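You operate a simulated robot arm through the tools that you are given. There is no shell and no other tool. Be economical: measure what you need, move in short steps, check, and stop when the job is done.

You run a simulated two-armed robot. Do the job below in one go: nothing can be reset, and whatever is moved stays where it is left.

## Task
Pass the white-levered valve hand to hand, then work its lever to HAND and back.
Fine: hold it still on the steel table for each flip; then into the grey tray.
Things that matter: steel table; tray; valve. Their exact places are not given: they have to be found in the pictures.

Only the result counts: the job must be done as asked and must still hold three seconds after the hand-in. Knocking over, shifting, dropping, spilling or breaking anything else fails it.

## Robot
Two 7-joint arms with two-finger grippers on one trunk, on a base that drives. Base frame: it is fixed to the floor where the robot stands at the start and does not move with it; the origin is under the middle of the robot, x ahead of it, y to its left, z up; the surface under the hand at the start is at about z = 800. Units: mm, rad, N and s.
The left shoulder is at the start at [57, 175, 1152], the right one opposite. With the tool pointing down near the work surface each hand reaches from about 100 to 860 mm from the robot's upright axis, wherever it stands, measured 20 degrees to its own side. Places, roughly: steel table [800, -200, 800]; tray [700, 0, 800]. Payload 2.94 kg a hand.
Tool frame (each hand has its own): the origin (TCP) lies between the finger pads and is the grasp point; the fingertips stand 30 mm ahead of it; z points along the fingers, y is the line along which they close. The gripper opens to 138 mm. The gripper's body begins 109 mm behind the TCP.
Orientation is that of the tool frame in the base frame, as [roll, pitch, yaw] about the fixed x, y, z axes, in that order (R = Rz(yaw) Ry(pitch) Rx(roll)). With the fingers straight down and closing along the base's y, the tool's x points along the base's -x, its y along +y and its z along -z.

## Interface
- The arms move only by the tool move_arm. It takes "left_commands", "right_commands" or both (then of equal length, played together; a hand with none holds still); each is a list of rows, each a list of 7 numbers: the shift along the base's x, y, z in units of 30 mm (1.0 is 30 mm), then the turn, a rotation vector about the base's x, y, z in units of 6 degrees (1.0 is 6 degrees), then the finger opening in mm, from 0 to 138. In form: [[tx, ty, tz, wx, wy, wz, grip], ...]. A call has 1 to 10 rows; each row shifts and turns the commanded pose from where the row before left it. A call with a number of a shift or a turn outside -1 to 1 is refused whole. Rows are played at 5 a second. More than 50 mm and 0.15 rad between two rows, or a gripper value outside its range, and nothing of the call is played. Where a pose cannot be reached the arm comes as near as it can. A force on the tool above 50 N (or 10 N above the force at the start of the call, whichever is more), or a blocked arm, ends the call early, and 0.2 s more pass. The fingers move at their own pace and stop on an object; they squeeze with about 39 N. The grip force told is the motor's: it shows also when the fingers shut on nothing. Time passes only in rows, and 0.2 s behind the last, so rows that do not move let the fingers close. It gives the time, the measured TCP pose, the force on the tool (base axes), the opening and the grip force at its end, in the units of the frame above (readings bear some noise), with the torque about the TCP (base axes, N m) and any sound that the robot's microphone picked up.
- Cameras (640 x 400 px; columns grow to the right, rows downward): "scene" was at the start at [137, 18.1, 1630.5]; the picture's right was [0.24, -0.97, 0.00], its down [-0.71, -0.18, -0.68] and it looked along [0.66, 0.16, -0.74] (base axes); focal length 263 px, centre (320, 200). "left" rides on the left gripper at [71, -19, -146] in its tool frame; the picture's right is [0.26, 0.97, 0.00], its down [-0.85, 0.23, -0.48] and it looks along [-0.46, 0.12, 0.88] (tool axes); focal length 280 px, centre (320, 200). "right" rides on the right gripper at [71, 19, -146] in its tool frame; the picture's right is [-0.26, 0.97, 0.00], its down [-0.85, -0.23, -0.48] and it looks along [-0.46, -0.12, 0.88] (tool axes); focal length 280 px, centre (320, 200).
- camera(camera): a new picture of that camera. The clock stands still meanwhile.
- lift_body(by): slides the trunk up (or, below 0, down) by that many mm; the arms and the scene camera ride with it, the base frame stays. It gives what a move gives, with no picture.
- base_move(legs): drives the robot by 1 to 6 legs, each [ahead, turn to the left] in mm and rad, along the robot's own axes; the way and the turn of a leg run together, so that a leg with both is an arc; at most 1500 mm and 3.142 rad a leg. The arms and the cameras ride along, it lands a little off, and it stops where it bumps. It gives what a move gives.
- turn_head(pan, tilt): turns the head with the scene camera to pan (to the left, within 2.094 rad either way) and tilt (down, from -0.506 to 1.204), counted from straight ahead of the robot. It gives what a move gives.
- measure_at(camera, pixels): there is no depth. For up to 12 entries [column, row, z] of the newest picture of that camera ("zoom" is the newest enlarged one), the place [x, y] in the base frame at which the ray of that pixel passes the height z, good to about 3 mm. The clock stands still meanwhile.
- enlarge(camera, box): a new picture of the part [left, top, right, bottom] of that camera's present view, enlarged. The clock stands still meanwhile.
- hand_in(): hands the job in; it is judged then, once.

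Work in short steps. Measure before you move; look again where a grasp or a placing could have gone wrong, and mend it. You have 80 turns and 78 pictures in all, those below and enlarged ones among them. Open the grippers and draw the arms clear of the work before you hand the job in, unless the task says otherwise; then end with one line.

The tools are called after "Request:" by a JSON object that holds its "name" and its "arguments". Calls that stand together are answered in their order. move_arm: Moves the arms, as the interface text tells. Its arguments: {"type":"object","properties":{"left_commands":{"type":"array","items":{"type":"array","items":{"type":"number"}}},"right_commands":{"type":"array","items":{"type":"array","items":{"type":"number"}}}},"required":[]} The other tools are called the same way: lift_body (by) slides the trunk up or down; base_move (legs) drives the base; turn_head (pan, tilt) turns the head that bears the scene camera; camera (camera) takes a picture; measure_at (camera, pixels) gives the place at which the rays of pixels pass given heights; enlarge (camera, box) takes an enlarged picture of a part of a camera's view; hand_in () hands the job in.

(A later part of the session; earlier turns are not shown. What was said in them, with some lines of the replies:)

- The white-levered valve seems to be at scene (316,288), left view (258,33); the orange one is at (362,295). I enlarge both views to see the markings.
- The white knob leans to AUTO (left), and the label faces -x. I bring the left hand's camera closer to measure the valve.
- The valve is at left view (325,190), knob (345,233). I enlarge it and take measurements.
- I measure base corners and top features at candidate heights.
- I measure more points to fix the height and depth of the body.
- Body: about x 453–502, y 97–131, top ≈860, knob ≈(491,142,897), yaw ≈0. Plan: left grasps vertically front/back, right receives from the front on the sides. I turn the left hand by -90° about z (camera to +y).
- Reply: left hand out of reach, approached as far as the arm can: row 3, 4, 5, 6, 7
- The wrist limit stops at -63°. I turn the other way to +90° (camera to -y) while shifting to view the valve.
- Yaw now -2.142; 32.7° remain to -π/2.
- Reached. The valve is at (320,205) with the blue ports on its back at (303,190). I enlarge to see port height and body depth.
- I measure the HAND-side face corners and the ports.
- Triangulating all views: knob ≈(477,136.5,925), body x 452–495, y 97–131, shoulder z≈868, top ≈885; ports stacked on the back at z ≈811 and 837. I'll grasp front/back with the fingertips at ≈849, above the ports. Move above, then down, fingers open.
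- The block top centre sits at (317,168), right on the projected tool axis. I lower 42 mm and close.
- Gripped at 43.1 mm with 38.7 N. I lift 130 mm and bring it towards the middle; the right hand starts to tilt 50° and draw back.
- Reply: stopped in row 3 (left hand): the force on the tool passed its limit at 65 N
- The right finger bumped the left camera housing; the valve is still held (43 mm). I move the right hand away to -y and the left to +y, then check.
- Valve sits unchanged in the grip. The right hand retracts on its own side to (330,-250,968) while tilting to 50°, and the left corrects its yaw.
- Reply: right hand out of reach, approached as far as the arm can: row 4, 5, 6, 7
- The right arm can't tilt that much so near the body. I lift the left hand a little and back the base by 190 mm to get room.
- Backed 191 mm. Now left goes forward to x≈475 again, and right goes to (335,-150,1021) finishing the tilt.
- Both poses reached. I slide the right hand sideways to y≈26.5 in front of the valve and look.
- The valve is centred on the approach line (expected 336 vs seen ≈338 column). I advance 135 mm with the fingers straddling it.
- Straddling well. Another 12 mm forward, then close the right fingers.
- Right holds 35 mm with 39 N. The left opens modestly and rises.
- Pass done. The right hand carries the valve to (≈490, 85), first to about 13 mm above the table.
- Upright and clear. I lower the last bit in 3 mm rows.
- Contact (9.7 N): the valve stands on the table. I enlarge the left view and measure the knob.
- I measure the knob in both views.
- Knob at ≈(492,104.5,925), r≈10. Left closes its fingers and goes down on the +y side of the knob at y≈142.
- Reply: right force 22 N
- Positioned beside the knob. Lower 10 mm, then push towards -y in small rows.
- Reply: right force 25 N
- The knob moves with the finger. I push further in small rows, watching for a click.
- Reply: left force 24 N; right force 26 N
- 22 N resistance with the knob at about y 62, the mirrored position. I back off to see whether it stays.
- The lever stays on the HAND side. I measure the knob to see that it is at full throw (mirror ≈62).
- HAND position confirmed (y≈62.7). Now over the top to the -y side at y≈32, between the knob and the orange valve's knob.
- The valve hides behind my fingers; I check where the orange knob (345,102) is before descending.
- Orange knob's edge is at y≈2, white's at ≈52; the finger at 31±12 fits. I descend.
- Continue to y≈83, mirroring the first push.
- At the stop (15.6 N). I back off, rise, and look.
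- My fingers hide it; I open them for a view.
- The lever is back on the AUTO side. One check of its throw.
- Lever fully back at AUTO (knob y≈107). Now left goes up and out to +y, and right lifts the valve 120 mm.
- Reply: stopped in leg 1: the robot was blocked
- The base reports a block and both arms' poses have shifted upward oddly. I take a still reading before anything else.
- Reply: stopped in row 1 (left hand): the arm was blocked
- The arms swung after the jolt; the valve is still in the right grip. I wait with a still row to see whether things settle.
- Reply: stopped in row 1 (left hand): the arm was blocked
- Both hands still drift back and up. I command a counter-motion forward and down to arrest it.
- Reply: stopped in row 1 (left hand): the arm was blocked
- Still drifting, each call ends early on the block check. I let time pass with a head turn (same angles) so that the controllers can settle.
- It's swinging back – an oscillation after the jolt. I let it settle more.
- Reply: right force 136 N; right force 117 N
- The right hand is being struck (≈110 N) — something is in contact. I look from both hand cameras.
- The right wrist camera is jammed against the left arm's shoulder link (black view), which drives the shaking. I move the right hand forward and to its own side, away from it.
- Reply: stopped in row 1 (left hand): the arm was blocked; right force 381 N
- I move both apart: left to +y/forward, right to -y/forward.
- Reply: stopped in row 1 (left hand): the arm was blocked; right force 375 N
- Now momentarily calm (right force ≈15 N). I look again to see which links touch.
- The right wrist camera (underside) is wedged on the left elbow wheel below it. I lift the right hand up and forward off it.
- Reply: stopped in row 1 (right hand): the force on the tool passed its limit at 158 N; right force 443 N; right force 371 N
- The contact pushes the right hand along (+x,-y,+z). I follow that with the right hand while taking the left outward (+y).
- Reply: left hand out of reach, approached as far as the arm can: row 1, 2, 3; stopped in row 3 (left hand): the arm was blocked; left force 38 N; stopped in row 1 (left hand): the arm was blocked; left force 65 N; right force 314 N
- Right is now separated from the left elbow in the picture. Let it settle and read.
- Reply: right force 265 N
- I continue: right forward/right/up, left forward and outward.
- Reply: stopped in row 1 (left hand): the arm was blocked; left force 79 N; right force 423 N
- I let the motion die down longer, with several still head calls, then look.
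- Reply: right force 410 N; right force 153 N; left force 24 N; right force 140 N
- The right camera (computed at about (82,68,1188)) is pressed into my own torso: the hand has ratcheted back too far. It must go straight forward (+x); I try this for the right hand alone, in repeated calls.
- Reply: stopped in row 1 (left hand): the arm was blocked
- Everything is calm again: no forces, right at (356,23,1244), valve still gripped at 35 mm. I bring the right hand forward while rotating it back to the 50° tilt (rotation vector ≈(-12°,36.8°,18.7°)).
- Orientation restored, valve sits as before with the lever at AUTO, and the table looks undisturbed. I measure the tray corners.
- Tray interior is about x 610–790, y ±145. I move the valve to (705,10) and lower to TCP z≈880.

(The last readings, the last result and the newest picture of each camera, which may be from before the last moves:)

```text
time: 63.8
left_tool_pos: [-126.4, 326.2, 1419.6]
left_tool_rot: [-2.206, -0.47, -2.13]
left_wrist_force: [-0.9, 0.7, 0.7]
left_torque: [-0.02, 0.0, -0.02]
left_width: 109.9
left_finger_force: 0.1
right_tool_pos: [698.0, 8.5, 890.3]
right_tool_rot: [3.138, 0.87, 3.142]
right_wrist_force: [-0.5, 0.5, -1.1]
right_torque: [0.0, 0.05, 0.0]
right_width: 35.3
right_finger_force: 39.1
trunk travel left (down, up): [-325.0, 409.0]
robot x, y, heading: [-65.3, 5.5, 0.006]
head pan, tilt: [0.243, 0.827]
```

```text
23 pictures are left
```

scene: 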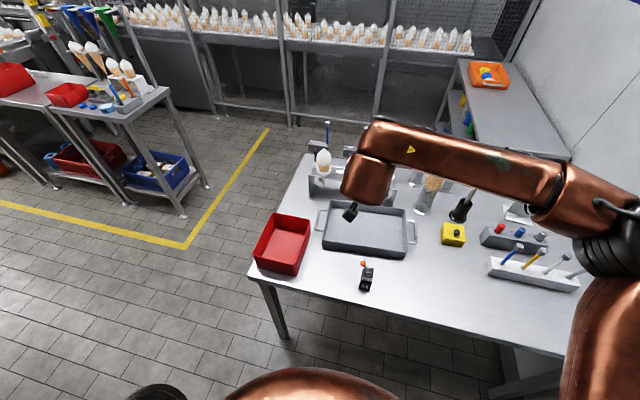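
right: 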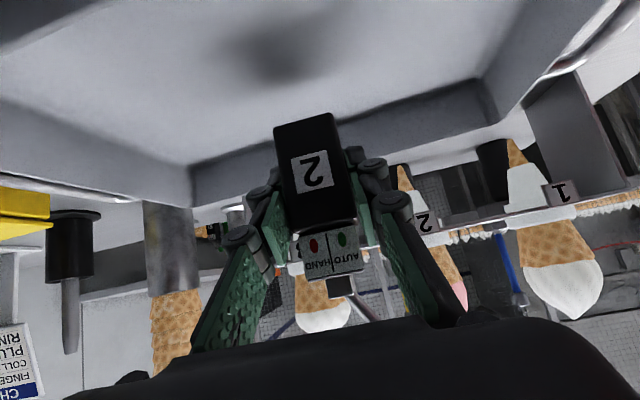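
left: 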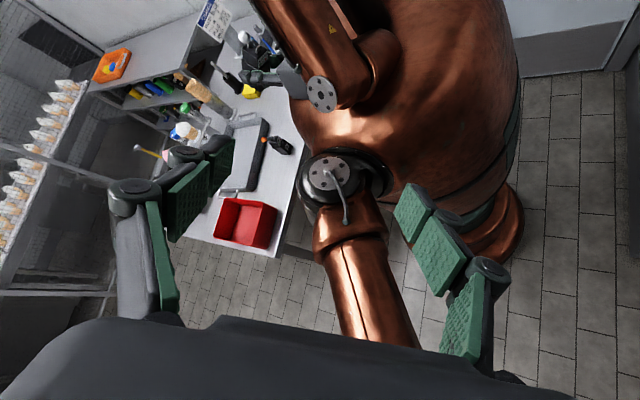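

Well inside the tray. I lower 40 mm, then finely to the floor contact.

Request:
{"name": "move_arm", "arguments": {"right_commands": [[0, 0, -0.7, 0, 0, 0, 20], [0, 0, -0.5, 0, 0, 0, 20], [0, 0, -0.15, 0, 0, 0, 20], [0, 0, 0, 0, 0, 0, 20]]}}

Request:
{"name": "move_arm", "arguments": {"right_commands": [[0, 0, -0.08, 0, 0, 0, 20], [0, 0, -0.05, 0, 0, 0, 20], [0, 0, 0, 0, 0, 0, 20]]}}

```text
time: 64.8
left_tool_pos: [-127.7, 325.8, 1419.0]
left_tool_rot: [-2.206, -0.47, -2.13]
left_wrist_force: [0.0, 0.3, -0.3]
left_torque: [-0.04, 0.0, 0.04]
left_width: 109.9
left_finger_force: 0.1
right_tool_pos: [697.2, 7.7, 850.7]
right_tool_rot: [3.141, 0.87, -3.141]
right_wrist_force: [0.6, 0.0, -0.3]
right_torque: [0.02, -0.02, 0.0]
right_width: 35.2
right_finger_force: 39.0
trunk travel left (down, up): [-325.0, 409.0]
robot x, y, heading: [-68.2, 0.8, 0.008]
head pan, tilt: [0.243, 0.827]
```

```text
time: 65.6
left_tool_pos: [-127.9, 324.8, 1418.7]
left_tool_rot: [-2.205, -0.47, -2.129]
left_wrist_force: [0.3, 0.5, 0.7]
left_torque: [0.02, -0.03, -0.01]
left_width: 109.8
left_finger_force: 0.0
right_tool_pos: [697.2, 7.9, 846.0]
right_tool_rot: [3.14, 0.869, -3.141]
right_wrist_force: [0.4, -0.2, -1.5]
right_torque: [0.03, 0.03, 0.02]
right_width: 35.2
right_finger_force: 39.5
trunk travel left (down, up): [-325.0, 409.0]
robot x, y, heading: [-64.1, -1.3, 0.007]
head pan, tilt: [0.243, 0.827]
```

Not yet in contact at 846; continue in 1.5 mm rows.

Request:
{"name": "move_arm", "arguments": {"right_commands": [[0, 0, -0.05, 0, 0, 0, 20], [0, 0, -0.05, 0, 0, 0, 20], [0, 0, 0, 0, 0, 0, 20]]}}

Request:
{"name": "move_arm", "arguments": {"right_commands": [[0, 0, -0.03, 0, 0, 0, 20], [0, 0, -0.03, 0, 0, 0, 20], [0, 0, 0, 0, 0, 0, 20]]}}

```text
time: 66.4
left_tool_pos: [-125.1, 326.9, 1418.8]
left_tool_rot: [-2.205, -0.469, -2.128]
left_wrist_force: [-0.3, -0.9, -0.2]
left_torque: [0.01, 0.02, 0.02]
left_width: 109.9
left_finger_force: 0.0
right_tool_pos: [698.4, 9.7, 844.5]
right_tool_rot: [3.138, 0.872, 3.141]
right_wrist_force: [0.4, 0.6, -0.8]
right_torque: [-0.04, -0.01, -0.03]
right_width: 35.1
right_finger_force: 38.0
trunk travel left (down, up): [-325.0, 409.0]
robot x, y, heading: [-66.3, 2.2, 0.008]
head pan, tilt: [0.243, 0.827]
```

```text
time: 67.2
left_tool_pos: [-127.7, 326.4, 1418.3]
left_tool_rot: [-2.206, -0.468, -2.128]
left_wrist_force: [1.3, 0.1, -0.5]
left_torque: [0.01, 0.02, -0.03]
left_width: 109.9
left_finger_force: 0.1
right_tool_pos: [697.7, 9.1, 844.8]
right_tool_rot: [3.141, 0.872, 3.141]
right_wrist_force: [3.8, -1.0, 8.6]
right_torque: [-0.03, -0.4, 0.02]
right_width: 35.2
right_finger_force: 38.9
trunk travel left (down, up): [-325.0, 409.0]
robot x, y, heading: [-63.7, 0.3, 0.004]
head pan, tilt: [0.243, 0.827]
```

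Contact (8.6 N). Release, then retract along the tool axis backward and up.

Request:
{"name": "move_arm", "arguments": {"right_commands": [[0, 0, 0, 0, 0, 0, 45], [0, 0, 0, 0, 0, 0, 65], [0, 0, 0, 0, 0, 0, 75], [-0.4, 0, 0.34, 0, 0, 0, 75], [-0.77, 0, 0.64, 0, 0, 0, 75], [-0.77, 0, 0.64, 0, 0, 0, 75], [-0.7, 0, 0.8, 0, 0, 0, 75], [-0.3, 0, 1, 0, 0, 0, 75], [0, 0, 1, 0, 0, 0, 75]]}}

Request:
{"name": "camera", "arguments": {"camera": "right"}}

Request:
{"name": "camera", "arguments": {"camera": "scene"}}

```text
time: 69.2
left_tool_pos: [-128.4, 327.0, 1419.5]
left_tool_rot: [-2.205, -0.468, -2.13]
left_wrist_force: [0.8, 0.8, -0.2]
left_torque: [-0.05, 0.01, 0.03]
left_width: 110.1
left_finger_force: 0.0
right_tool_pos: [607.9, 10.1, 974.7]
right_tool_rot: [-3.141, 0.869, 3.141]
right_wrist_force: [0.5, 0.6, 0.6]
right_torque: [0.03, 0.0, -0.02]
right_width: 74.9
right_finger_force: 0.0
trunk travel left (down, up): [-325.0, 409.0]
robot x, y, heading: [-68.5, -0.4, 0.008]
head pan, tilt: [0.243, 0.827]
```

```text
22 pictures are left
```

right: 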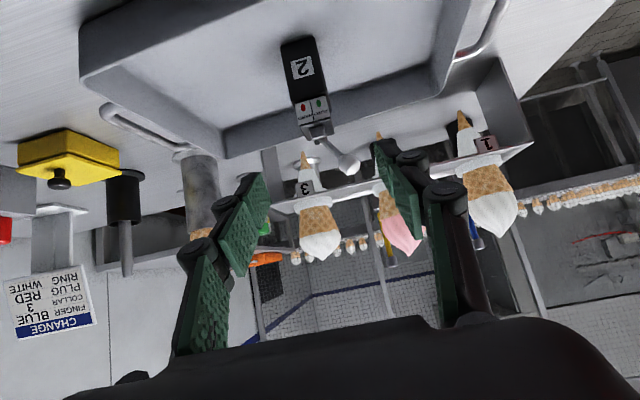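

```text
21 pictures are left
```

scene: 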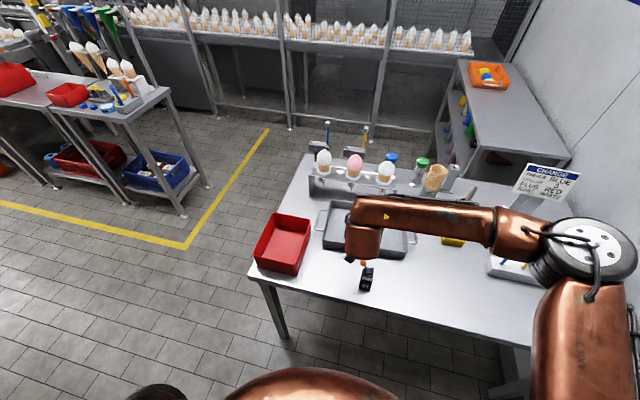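

The valve stands upright in the tray with its lever at AUTO. I draw the right arm up and out to its own side.

Request:
{"name": "move_arm", "arguments": {"right_commands": [[0, 0, 1, 0, 0, 0, 75], [0, 0, 1, 0, 0, 0, 75], [0, 0, 1, 0, 0, 0, 75], [0, -0.5, 1, 0, 0, 0, 75], [0, -0.8, 0.8, 0, 0, 0, 75], [0, -1, 0.3, 0, 0, 0, 75], [0, -1, 0, 0, 0, 0, 75], [0, -1, 0, 0, 0, 0, 75], [0, -1, 0, 0, 0, 0, 75]]}}

Request:
{"name": "enlarge", "arguments": {"camera": "scene", "box": [240, 130, 600, 310]}}

```text
time: 71.2
left_tool_pos: [-127.4, 324.2, 1419.5]
left_tool_rot: [-2.207, -0.469, -2.127]
left_wrist_force: [0.3, -0.7, 1.0]
left_torque: [0.01, -0.01, 0.05]
left_width: 110.4
left_finger_force: 0.0
right_tool_pos: [608.8, -150.7, 1130.0]
right_tool_rot: [3.14, 0.869, 3.141]
right_wrist_force: [0.0, 0.1, 0.8]
right_torque: [0.01, -0.02, 0.05]
right_width: 74.9
right_finger_force: 0.0
trunk travel left (down, up): [-325.0, 409.0]
robot x, y, heading: [-66.8, -2.3, 0.005]
head pan, tilt: [0.243, 0.827]
```

```text
1.78 times, centred on (420, 220) of scene
```

zoom: 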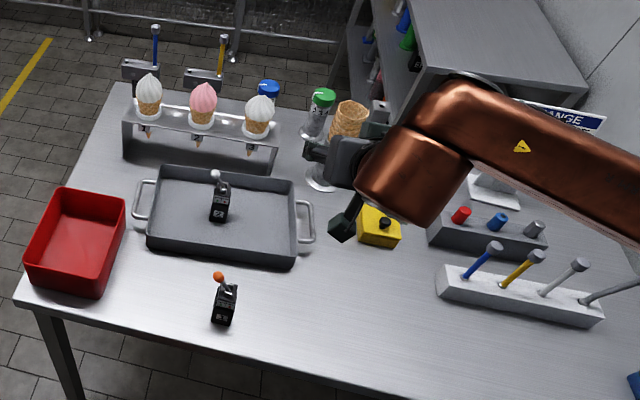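

The valve stands in the grey tray, lever back at AUTO. Everything else stands as before, the grippers are open and both arms are clear. I hand in.

Request:
{"name": "hand_in", "arguments": {}}

```text
The job is handed in.
```

I passed the white-levered valve from the left hand to the right and flipped its lever to HAND and back to AUTO. For both flips I held it on the steel table, and it now stands upright in the grey tray. After a base move the arms jammed, first against each other and then the right wrist against the robot's own body. The valve stayed gripped throughout, and nothing on the table looked shifted in the last picture.
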